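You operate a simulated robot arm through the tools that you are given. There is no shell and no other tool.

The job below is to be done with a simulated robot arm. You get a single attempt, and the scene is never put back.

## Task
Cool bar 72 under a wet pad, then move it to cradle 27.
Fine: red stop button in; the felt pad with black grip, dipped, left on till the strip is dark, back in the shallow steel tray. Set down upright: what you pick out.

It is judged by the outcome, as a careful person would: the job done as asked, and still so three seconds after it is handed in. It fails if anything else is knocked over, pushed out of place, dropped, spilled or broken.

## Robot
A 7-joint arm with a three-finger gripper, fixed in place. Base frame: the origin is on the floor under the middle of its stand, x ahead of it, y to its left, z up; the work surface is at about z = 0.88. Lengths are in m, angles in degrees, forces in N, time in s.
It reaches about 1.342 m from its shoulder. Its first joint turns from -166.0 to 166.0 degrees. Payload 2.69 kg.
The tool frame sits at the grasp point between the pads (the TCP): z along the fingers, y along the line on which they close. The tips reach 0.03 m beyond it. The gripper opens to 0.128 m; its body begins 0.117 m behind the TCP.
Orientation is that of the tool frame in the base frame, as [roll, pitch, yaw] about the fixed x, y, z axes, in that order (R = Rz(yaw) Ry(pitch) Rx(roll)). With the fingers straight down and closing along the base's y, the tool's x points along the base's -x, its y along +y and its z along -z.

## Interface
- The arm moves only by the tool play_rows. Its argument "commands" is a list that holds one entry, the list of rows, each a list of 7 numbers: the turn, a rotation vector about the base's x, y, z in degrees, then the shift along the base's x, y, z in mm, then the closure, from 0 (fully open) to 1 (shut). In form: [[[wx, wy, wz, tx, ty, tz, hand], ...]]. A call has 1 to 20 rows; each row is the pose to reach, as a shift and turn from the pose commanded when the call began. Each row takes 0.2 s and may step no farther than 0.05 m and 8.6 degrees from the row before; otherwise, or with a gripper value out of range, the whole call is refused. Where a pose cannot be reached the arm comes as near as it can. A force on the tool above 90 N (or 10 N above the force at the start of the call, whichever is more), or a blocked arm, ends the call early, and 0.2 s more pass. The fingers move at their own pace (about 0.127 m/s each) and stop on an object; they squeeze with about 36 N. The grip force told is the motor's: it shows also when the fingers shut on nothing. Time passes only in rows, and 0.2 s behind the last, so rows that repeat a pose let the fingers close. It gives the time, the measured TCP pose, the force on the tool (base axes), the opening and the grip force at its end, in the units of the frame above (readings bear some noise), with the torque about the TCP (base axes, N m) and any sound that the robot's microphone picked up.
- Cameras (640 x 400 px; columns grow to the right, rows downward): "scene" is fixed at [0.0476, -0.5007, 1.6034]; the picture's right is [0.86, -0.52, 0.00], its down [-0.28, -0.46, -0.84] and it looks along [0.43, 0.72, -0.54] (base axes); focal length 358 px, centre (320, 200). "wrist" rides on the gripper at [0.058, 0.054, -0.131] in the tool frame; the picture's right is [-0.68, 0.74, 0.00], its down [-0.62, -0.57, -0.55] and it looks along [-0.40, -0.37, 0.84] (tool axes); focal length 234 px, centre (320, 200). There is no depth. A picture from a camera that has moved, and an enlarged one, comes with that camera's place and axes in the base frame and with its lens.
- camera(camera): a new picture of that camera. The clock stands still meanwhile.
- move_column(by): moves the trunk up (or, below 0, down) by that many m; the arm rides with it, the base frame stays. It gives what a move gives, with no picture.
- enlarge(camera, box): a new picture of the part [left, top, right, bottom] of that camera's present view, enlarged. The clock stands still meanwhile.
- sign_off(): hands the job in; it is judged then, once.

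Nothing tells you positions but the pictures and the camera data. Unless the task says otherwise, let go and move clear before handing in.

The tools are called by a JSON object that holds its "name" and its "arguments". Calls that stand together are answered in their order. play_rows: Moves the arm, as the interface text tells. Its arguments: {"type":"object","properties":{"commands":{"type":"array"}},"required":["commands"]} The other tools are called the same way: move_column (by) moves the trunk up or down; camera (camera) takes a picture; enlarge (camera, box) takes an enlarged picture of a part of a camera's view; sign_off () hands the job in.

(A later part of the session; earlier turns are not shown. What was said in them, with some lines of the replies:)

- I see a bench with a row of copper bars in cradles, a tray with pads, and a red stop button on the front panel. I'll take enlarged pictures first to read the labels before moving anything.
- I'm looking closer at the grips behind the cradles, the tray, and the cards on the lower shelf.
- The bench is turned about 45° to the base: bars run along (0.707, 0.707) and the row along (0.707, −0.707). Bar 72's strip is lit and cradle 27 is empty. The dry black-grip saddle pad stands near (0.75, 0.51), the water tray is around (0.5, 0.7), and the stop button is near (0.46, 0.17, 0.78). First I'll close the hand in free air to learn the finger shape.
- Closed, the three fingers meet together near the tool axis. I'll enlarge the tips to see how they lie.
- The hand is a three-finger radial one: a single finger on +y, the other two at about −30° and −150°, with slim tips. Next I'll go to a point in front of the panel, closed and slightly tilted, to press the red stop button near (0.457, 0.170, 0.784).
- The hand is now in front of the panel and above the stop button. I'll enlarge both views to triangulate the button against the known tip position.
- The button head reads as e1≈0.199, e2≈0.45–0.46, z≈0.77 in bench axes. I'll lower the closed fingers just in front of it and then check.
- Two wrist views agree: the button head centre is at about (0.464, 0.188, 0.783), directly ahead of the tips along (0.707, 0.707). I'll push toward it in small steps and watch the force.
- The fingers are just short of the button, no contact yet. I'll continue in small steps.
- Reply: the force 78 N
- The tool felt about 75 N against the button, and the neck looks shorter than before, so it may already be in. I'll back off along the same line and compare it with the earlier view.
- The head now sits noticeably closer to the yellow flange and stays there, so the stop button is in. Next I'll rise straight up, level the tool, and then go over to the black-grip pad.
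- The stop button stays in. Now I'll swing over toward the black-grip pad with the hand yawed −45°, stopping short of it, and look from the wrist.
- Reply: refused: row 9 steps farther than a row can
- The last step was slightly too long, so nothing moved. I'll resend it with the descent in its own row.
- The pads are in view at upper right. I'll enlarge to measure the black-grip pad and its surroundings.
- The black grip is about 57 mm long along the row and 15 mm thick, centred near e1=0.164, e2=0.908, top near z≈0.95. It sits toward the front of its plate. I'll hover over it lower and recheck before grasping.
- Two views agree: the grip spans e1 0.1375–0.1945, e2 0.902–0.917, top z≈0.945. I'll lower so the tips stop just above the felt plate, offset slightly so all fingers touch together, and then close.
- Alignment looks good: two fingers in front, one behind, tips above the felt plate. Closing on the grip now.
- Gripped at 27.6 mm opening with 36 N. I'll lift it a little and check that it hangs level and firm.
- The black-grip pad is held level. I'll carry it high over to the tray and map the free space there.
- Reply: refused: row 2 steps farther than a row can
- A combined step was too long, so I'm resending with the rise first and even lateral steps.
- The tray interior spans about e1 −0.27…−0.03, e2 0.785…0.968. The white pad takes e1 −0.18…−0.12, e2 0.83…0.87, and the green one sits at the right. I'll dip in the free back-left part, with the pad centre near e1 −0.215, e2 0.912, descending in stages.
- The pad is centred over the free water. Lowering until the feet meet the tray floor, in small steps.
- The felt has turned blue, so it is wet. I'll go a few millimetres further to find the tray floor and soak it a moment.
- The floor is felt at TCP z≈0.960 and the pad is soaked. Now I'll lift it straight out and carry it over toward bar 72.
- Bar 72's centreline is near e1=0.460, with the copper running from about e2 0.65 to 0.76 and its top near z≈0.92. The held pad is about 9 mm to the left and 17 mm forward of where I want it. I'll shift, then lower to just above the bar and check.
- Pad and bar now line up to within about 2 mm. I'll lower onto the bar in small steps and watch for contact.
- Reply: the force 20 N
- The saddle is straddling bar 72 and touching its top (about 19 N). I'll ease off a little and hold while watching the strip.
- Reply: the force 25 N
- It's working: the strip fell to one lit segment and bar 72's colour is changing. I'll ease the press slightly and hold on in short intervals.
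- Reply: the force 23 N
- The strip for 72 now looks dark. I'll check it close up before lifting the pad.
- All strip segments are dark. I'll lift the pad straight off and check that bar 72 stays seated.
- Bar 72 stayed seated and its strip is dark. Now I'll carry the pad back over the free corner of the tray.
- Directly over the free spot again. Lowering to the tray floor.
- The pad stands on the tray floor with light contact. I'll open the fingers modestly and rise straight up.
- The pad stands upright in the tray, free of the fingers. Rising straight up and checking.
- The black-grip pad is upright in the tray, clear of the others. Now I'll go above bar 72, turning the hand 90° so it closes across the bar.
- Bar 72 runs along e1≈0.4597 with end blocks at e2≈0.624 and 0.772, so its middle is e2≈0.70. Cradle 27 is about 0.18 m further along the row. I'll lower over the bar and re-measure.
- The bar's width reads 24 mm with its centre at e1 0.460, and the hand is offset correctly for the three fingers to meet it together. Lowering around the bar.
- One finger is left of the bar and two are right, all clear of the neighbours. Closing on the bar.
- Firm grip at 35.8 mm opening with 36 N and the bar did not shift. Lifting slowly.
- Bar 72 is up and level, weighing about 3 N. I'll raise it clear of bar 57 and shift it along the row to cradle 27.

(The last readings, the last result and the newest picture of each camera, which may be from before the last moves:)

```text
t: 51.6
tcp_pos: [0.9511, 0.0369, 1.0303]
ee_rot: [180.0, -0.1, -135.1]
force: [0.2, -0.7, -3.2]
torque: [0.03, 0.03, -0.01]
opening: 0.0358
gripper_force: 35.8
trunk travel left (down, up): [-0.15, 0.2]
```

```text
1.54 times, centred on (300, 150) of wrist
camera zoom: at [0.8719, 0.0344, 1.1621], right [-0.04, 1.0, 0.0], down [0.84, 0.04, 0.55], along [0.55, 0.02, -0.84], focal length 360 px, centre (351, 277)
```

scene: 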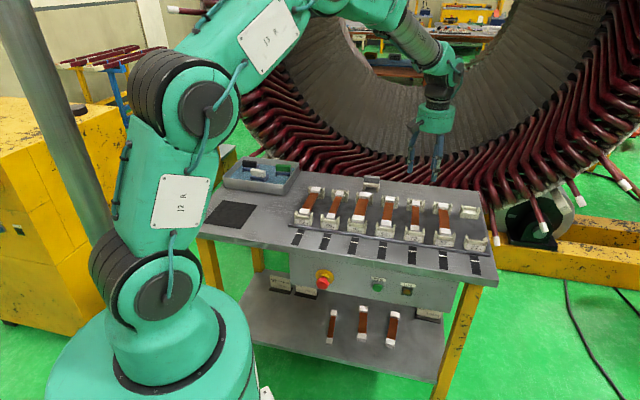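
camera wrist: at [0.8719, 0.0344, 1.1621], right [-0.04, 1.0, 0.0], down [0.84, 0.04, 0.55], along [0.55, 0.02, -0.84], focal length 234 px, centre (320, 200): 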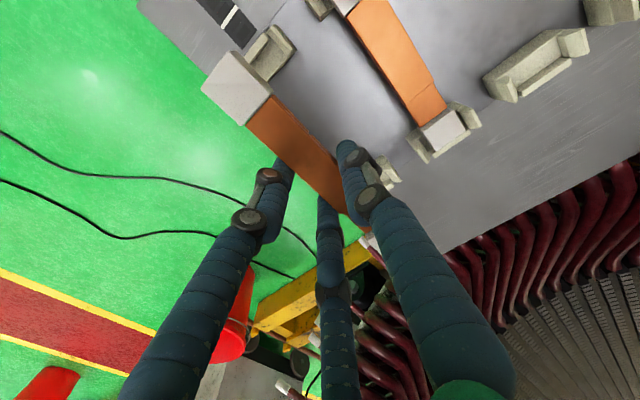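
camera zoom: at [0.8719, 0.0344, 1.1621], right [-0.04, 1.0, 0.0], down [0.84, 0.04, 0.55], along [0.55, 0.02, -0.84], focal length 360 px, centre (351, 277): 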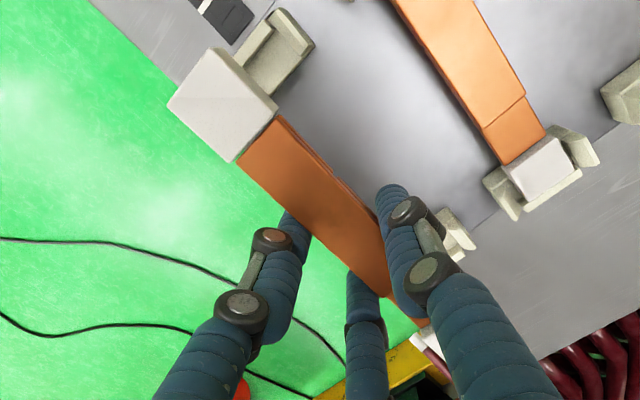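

Both cradles 72 and 27 are empty in the scene view now, so I'll measure the exact offset between them there.

{"name": "enlarge", "arguments": {"camera": "scene", "box": [420, 190, 480, 265]}}

{"name": "enlarge", "arguments": {"camera": "scene", "box": [400, 195, 490, 260]}}

```text
5.33 times, centred on (450, 228) of scene
camera zoom: at [0.0476, -0.5007, 1.6034], right [0.86, -0.52, 0.0], down [-0.28, -0.46, -0.84], along [0.43, 0.72, -0.54], focal length 1909 px, centre (-373, 53)
```

zoom: 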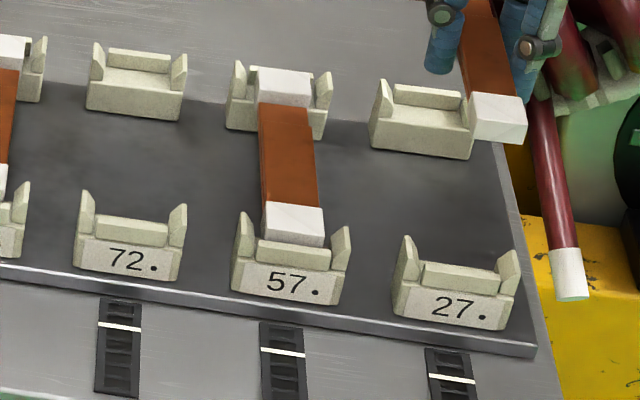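

```text
6.15 times, centred on (445, 228) of scene
camera zoom: at [0.0476, -0.5007, 1.6034], right [0.86, -0.52, 0.0], down [-0.28, -0.46, -0.84], along [0.43, 0.72, -0.54], focal length 2203 px, centre (-449, 31)
```

zoom: 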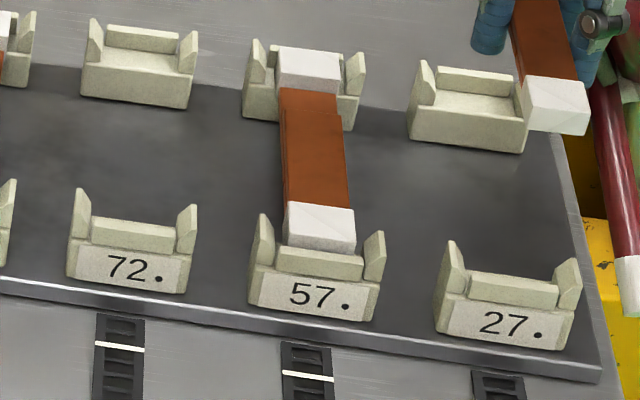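

The cradles are 0.179 m apart exactly along the row, which matches my shift; the held bar's front block reads e1≈0.64, e2≈0.623. Lowering partway and checking.

{"name": "play_rows", "arguments": {"commands": [[[0, 0, 0, 0, 0, -30, 1], [0, 0, 0, 0, 0, -55, 1], [0, 0, 0, 0, 0, -70, 1], [0, 0, 0, 0, 0, -70, 1]]]}}

{"name": "enlarge", "arguments": {"camera": "scene", "box": [430, 185, 510, 265]}}

{"name": "enlarge", "arguments": {"camera": "wrist", "box": [160, 20, 440, 280]}}

```text
t: 52.6
tcp_pos: [0.9503, 0.038, 0.9591]
ee_rot: [-180.0, -0.1, -135.1]
force: [0.1, 0.3, -3.1]
torque: [0.02, -0.02, 0.02]
opening: 0.0362
gripper_force: 36.5
trunk travel left (down, up): [-0.15, 0.2]
```

```text
5.00 times, centred on (470, 225) of scene
camera zoom: at [0.0476, -0.5007, 1.6034], right [0.86, -0.52, 0.0], down [-0.28, -0.46, -0.84], along [0.43, 0.72, -0.54], focal length 1790 px, centre (-430, 75)
```

zoom: 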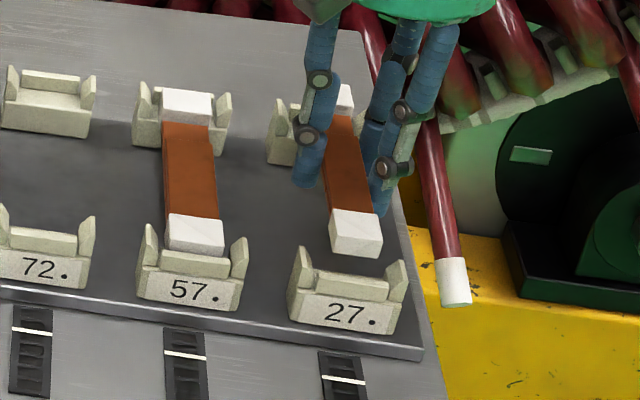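

```text
1.54 times, centred on (300, 150) of wrist
camera zoom: at [0.8713, 0.035, 1.0909], right [-0.04, 1.0, 0.0], down [0.84, 0.04, 0.55], along [0.55, 0.02, -0.84], focal length 360 px, centre (351, 277)
```

zoom: 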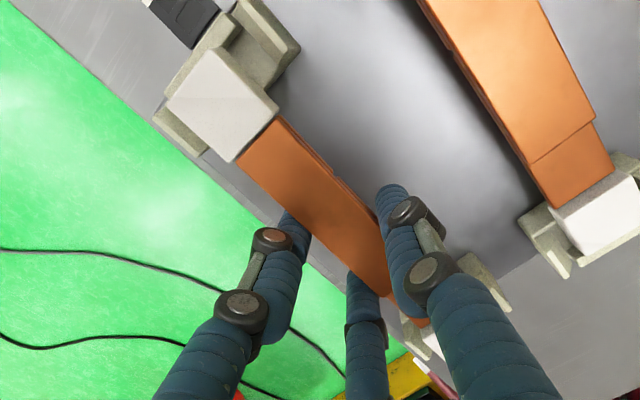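

The block sits between cradle 27's ears just as it did over cradle 72. Lowering the last 25 mm in small steps.

{"name": "play_rows", "arguments": {"commands": [[[0, 0, 0, 0, 0, -8, 1], [0, 0, 0, 0, 0, -15, 1], [0, 0, 0, 0, 0, -20, 1], [0, 0, 0, 0, 0, -23, 1], [0, 0, 0, 0, 0, -24, 1]]]}}

{"name": "enlarge", "arguments": {"camera": "scene", "box": [430, 185, 510, 265]}}

{"name": "enlarge", "arguments": {"camera": "wrist", "box": [160, 20, 440, 280]}}

```text
t: 53.8
tcp_pos: [0.9505, 0.0389, 0.9345]
ee_rot: [-179.9, 0.0, -135.0]
force: [-0.5, 0.2, -2.8]
torque: [0.01, -0.04, 0.0]
opening: 0.0358
gripper_force: 35.5
trunk travel left (down, up): [-0.15, 0.2]
```

```text
5.00 times, centred on (470, 225) of scene
camera zoom: at [0.0476, -0.5007, 1.6034], right [0.86, -0.52, 0.0], down [-0.28, -0.46, -0.84], along [0.43, 0.72, -0.54], focal length 1790 px, centre (-430, 75)
```

zoom: 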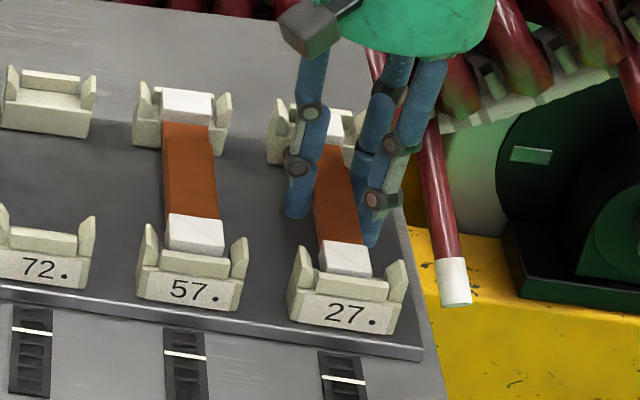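

```text
1.54 times, centred on (300, 150) of wrist
camera zoom: at [0.8713, 0.0356, 1.0667], right [-0.04, 1.0, 0.0], down [0.84, 0.04, 0.55], along [0.55, 0.02, -0.84], focal length 360 px, centre (351, 277)
```

zoom: 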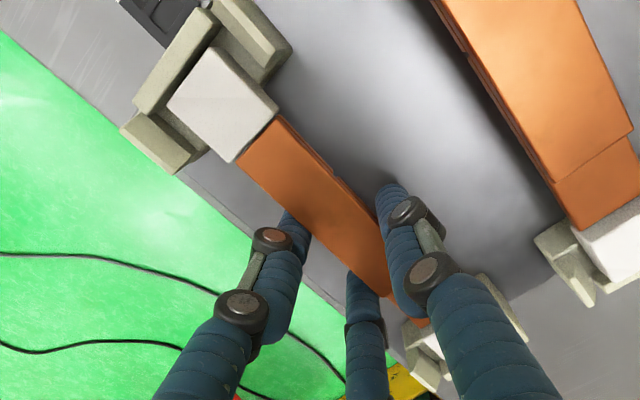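

Nearly seated; the weight is still on the tool. A few more 1 mm steps.

{"name": "play_rows", "arguments": {"commands": [[[0, 0, 0, 0, 0, -1, 1], [0, 0, 0, 0, 0, -1.5, 1], [0, 0, 0, 0, 0, -2, 1], [0, 0, 0, 0, 0, -2, 1]]]}}

```text
t: 54.8
tcp_pos: [0.9504, 0.0384, 0.9348]
ee_rot: [-179.9, -0.1, -135.0]
force: [-2.0, -0.3, 10.4]
torque: [-0.53, 0.88, -0.05]
opening: 0.0359
gripper_force: 36.1
trunk travel left (down, up): [-0.15, 0.2]
```

Contact is felt at the front end first. I'll look at both ends before releasing.

{"name": "enlarge", "arguments": {"camera": "scene", "box": [445, 195, 495, 255]}}

{"name": "enlarge", "arguments": {"camera": "wrist", "box": [200, 20, 320, 120]}}

{"name": "enlarge", "arguments": {"camera": "wrist", "box": [310, 140, 430, 290]}}

```text
6.67 times, centred on (470, 225) of scene
camera zoom: at [0.0476, -0.5007, 1.6034], right [0.86, -0.52, 0.0], down [-0.28, -0.46, -0.84], along [0.43, 0.72, -0.54], focal length 2387 px, centre (-680, 33)
```

zoom: 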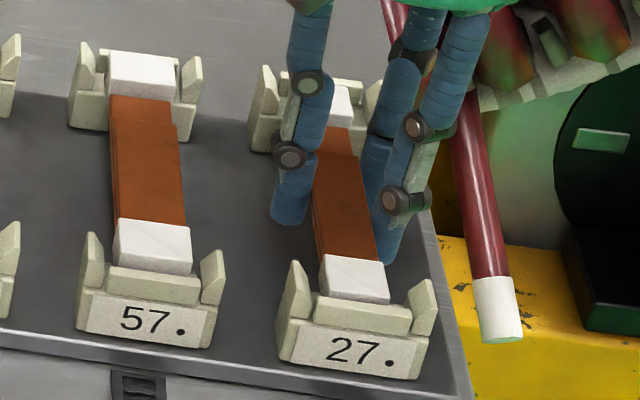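

```text
4.00 times, centred on (260, 70) of wrist
camera zoom: at [0.8713, 0.0355, 1.0661], right [-0.04, 1.0, 0.0], down [0.83, 0.04, 0.55], along [0.55, 0.02, -0.84], focal length 937 px, centre (560, 720)
```

zoom: 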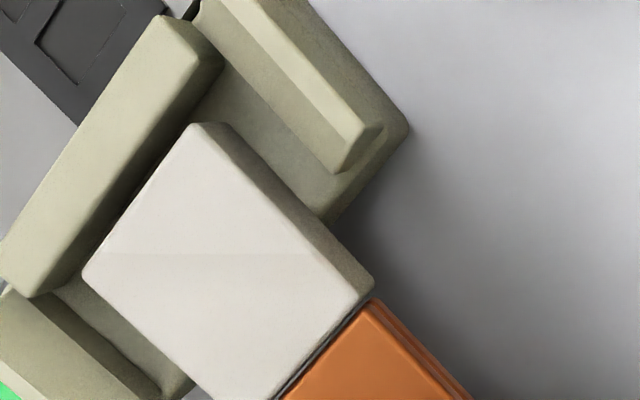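

```text
2.67 times, centred on (370, 215) of wrist
camera zoom: at [0.8713, 0.0355, 1.0661], right [-0.04, 1.0, 0.0], down [0.83, 0.04, 0.55], along [0.55, 0.02, -0.84], focal length 624 px, centre (187, 160)
```

zoom: 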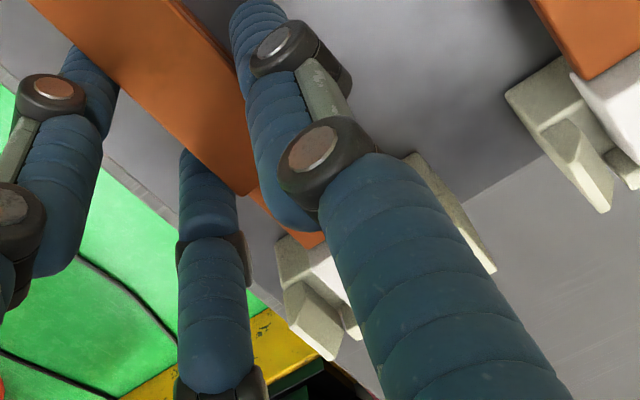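

The bar is between the ears and inside the end walls at both ends. I'll settle it another fraction of a millimetre, then release gently.

{"name": "play_rows", "arguments": {"commands": [[[0, 0, 0, 0, 0, -0.7, 1], [0, 0, 0, 0, 0, -0.7, 1], [0, 0, 0, 0, 0, -0.7, 0.68], [0, 0, 0, 0, 0, -0.5, 0.6], [0, 0, 0, 0, 0, -0.5, 0.5], [0, 0, 0, 0, 0, -0.5, 0.42], [0, 0, 0, 0, 0, -0.5, 0.42]]]}}

{"name": "enlarge", "arguments": {"camera": "scene", "box": [445, 195, 495, 255]}}

{"name": "camera", "arguments": {"camera": "wrist"}}

```text
t: 56.4
tcp_pos: [0.9509, 0.0395, 0.9324]
ee_rot: [180.0, 0.0, -135.0]
force: [0.3, 0.1, -0.2]
torque: [-0.01, -0.02, 0.01]
opening: 0.0744
gripper_force: 0.1
trunk travel left (down, up): [-0.15, 0.2]
```

```text
6.67 times, centred on (470, 225) of scene
camera zoom: at [0.0476, -0.5007, 1.6034], right [0.86, -0.52, 0.0], down [-0.28, -0.46, -0.84], along [0.43, 0.72, -0.54], focal length 2387 px, centre (-680, 33)
```

zoom: 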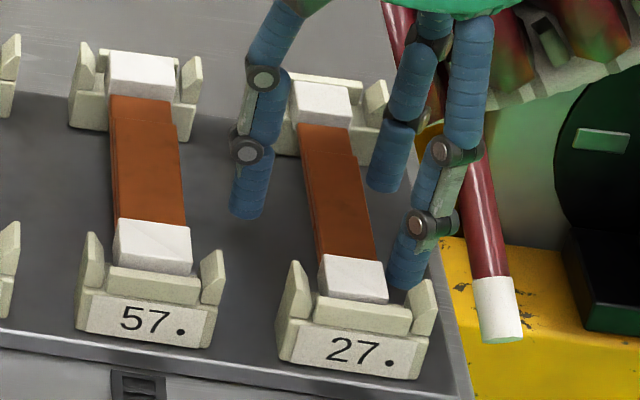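

```text
taken
camera wrist: at [0.8715, 0.0357, 1.0644], right [-0.04, 1.0, 0.0], down [0.84, 0.04, 0.55], along [0.55, 0.02, -0.84], focal length 234 px, centre (320, 200)
```

wrist: 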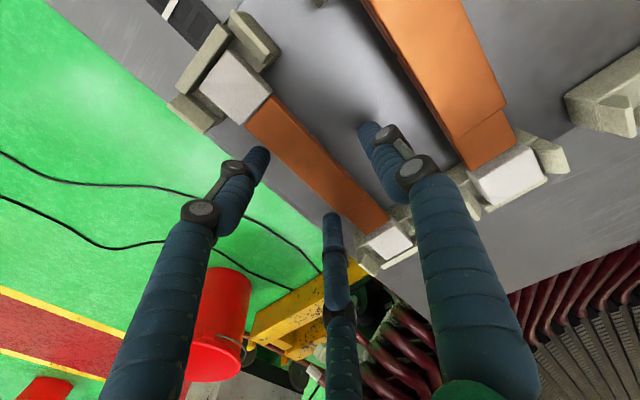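

Bar 72 rests in cradle 27 and the fingers are open and clear of it. Rising straight up and checking everything.

{"name": "play_rows", "arguments": {"commands": [[[0, 0, 0, 0, 0, 15, 0.42], [0, 0, 0, 0, 0, 40, 0.42], [0, 0, 0, 0, 0, 85, 0.42], [0, 0, 0, 0, 0, 130, 0.42], [0, 0, 0, 0, 0, 170, 0.42], [0, 0, 0, -30, 0, 200, 0.42], [0, 0, 0, -70, 10, 200, 0.42], [0, 0, 0, -110, 30, 200, 0.42]]]}}

{"name": "camera", "arguments": {"camera": "scene"}}

{"name": "enlarge", "arguments": {"camera": "scene", "box": [380, 170, 500, 280]}}

{"name": "enlarge", "arguments": {"camera": "scene", "box": [200, 140, 400, 320]}}

{"name": "camera", "arguments": {"camera": "wrist"}}

```text
t: 58.2
tcp_pos: [0.8396, 0.0695, 1.1337]
ee_rot: [-180.0, 0.0, -134.9]
force: [0.0, 0.3, 0.4]
torque: [0.05, 0.04, 0.05]
opening: 0.0743
gripper_force: 0.0
trunk travel left (down, up): [-0.15, 0.2]
```

```text
taken
```

scene: 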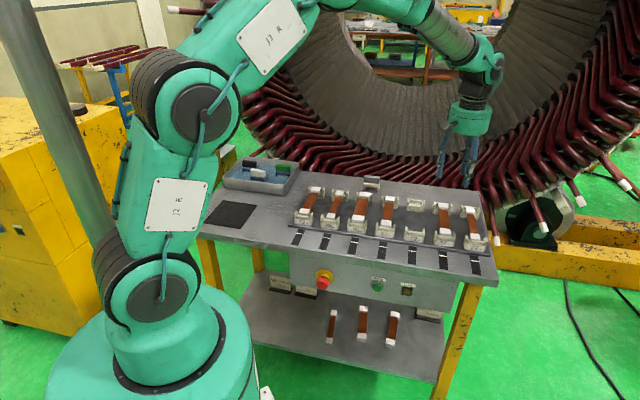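

```text
3.64 times, centred on (440, 225) of scene
camera zoom: at [0.0476, -0.5007, 1.6034], right [0.86, -0.52, 0.0], down [-0.28, -0.46, -0.84], along [0.43, 0.72, -0.54], focal length 1302 px, centre (-116, 109)
```

zoom: 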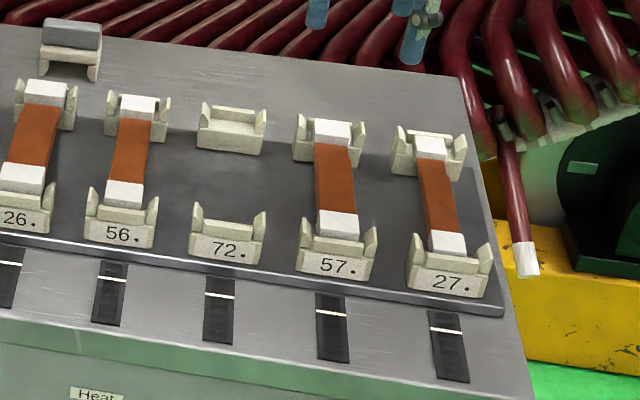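

```text
2.22 times, centred on (300, 230) of scene
camera zoom: at [0.0476, -0.5007, 1.6034], right [0.86, -0.52, 0.0], down [-0.28, -0.46, -0.84], along [0.43, 0.72, -0.54], focal length 796 px, centre (364, 133)
```

zoom: 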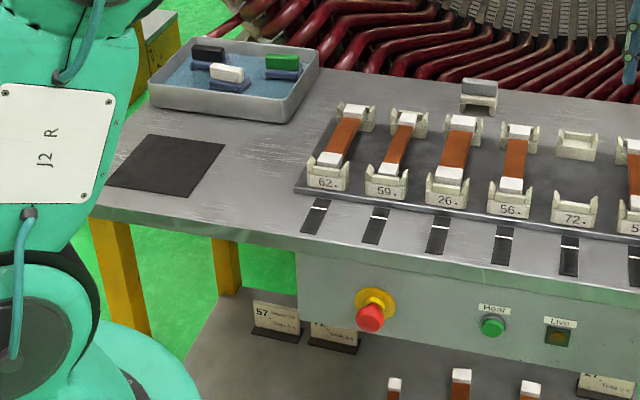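

```text
taken
camera wrist: at [0.7615, 0.0653, 1.2655], right [-0.04, 1.0, 0.0], down [0.84, 0.04, 0.55], along [0.55, 0.02, -0.84], focal length 234 px, centre (320, 200)
```

wrist: 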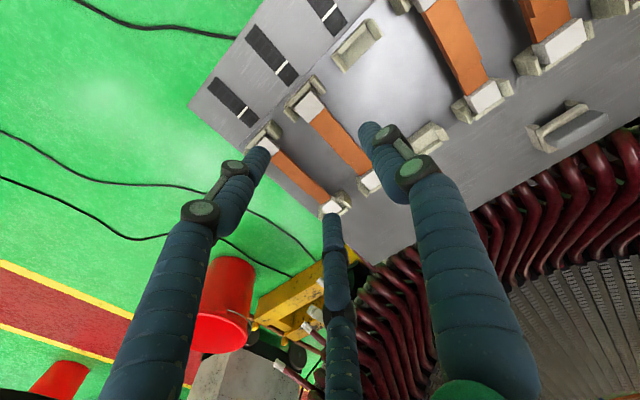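

Everything appears in place. One last close look at bar 72 in cradle 27, the stop button and lamp, and the tray.

{"name": "enlarge", "arguments": {"camera": "scene", "box": [440, 195, 500, 260]}}

{"name": "enlarge", "arguments": {"camera": "scene", "box": [300, 255, 430, 315]}}

{"name": "enlarge", "arguments": {"camera": "scene", "box": [215, 150, 305, 205]}}

{"name": "enlarge", "arguments": {"camera": "wrist", "box": [220, 70, 400, 230]}}

```text
6.15 times, centred on (470, 228) of scene
camera zoom: at [0.0476, -0.5007, 1.6034], right [0.86, -0.52, 0.0], down [-0.28, -0.46, -0.84], along [0.43, 0.72, -0.54], focal length 2203 px, centre (-603, 31)
```

zoom: 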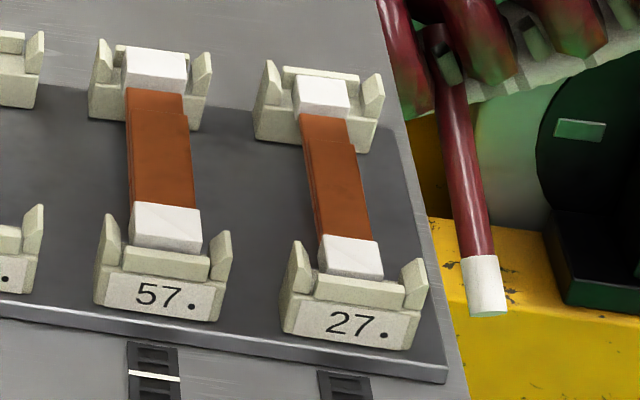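

```text
4.92 times, centred on (365, 285) of scene
camera zoom: at [0.0476, -0.5007, 1.6034], right [0.86, -0.52, 0.0], down [-0.28, -0.46, -0.84], along [0.43, 0.72, -0.54], focal length 1762 px, centre (98, -218)
```

zoom: 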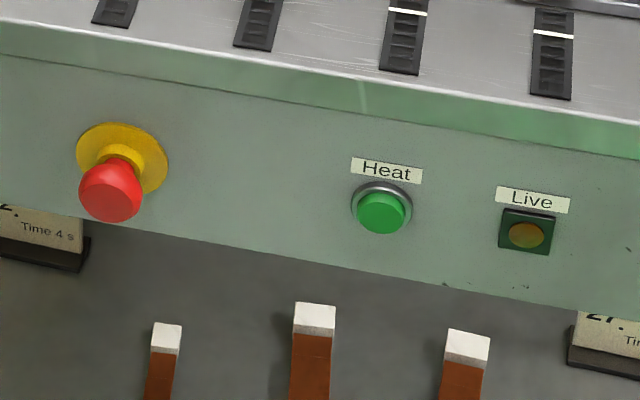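

```text
7.11 times, centred on (260, 178) of scene
camera zoom: at [0.0476, -0.5007, 1.6034], right [0.86, -0.52, 0.0], down [-0.28, -0.46, -0.84], along [0.43, 0.72, -0.54], focal length 2546 px, centre (747, 360)
```

zoom: 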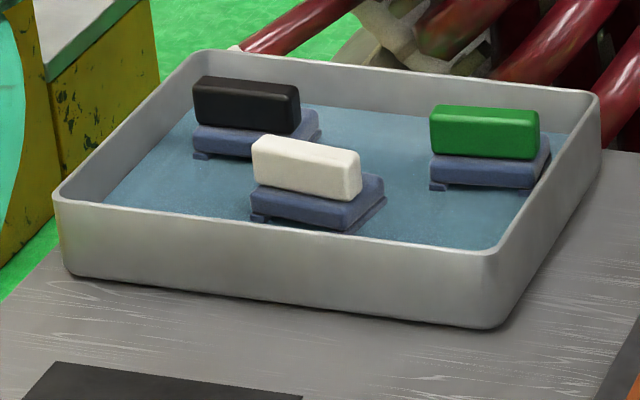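

```text
2.50 times, centred on (310, 150) of wrist
camera zoom: at [0.7615, 0.0653, 1.2655], right [-0.04, 1.0, 0.0], down [0.84, 0.04, 0.55], along [0.55, 0.02, -0.84], focal length 585 px, centre (345, 325)
```

zoom: 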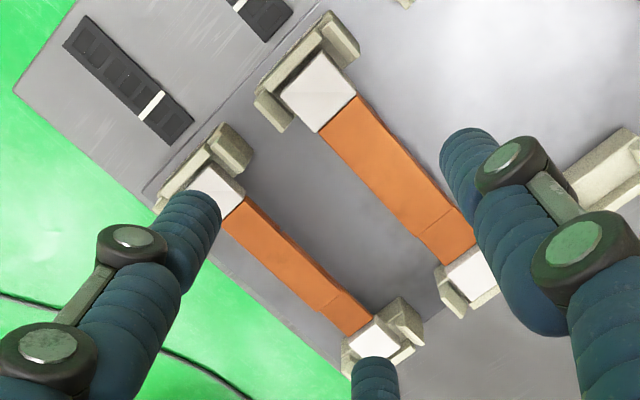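

The stop button is in, the black-grip pad stands upright in the steel tray, and bar 72 sits upright in cradle 27. All the strips are dark, the other items look undisturbed, and the arm is clear. Handing in.

{"name": "sign_off", "arguments": {}}

```text
The job is handed in.
```

Bar 72 has been cooled and now sits upright in cradle 27, and the job is handed in. I don't have the judging result.

- **Stop button:** the red button is pressed in and stayed in after I backed off.
- **Cooling:** I dipped the black-grip felt pad until it was wet and held it on bar 72 until every segment of its strip was dark.
- **Pad:** it stands upright in the shallow steel tray, clear of the white and green ones.
- **Bar:** both ends sit between the ears of cradle 27, and cradle 72 is now empty.

In the last pictures the other bars, pads and cards look undisturbed. The hand is open and clear of the bench. The "Live" lamp looks the same dim amber as at the start, so I can't tell from it whether the power is off.
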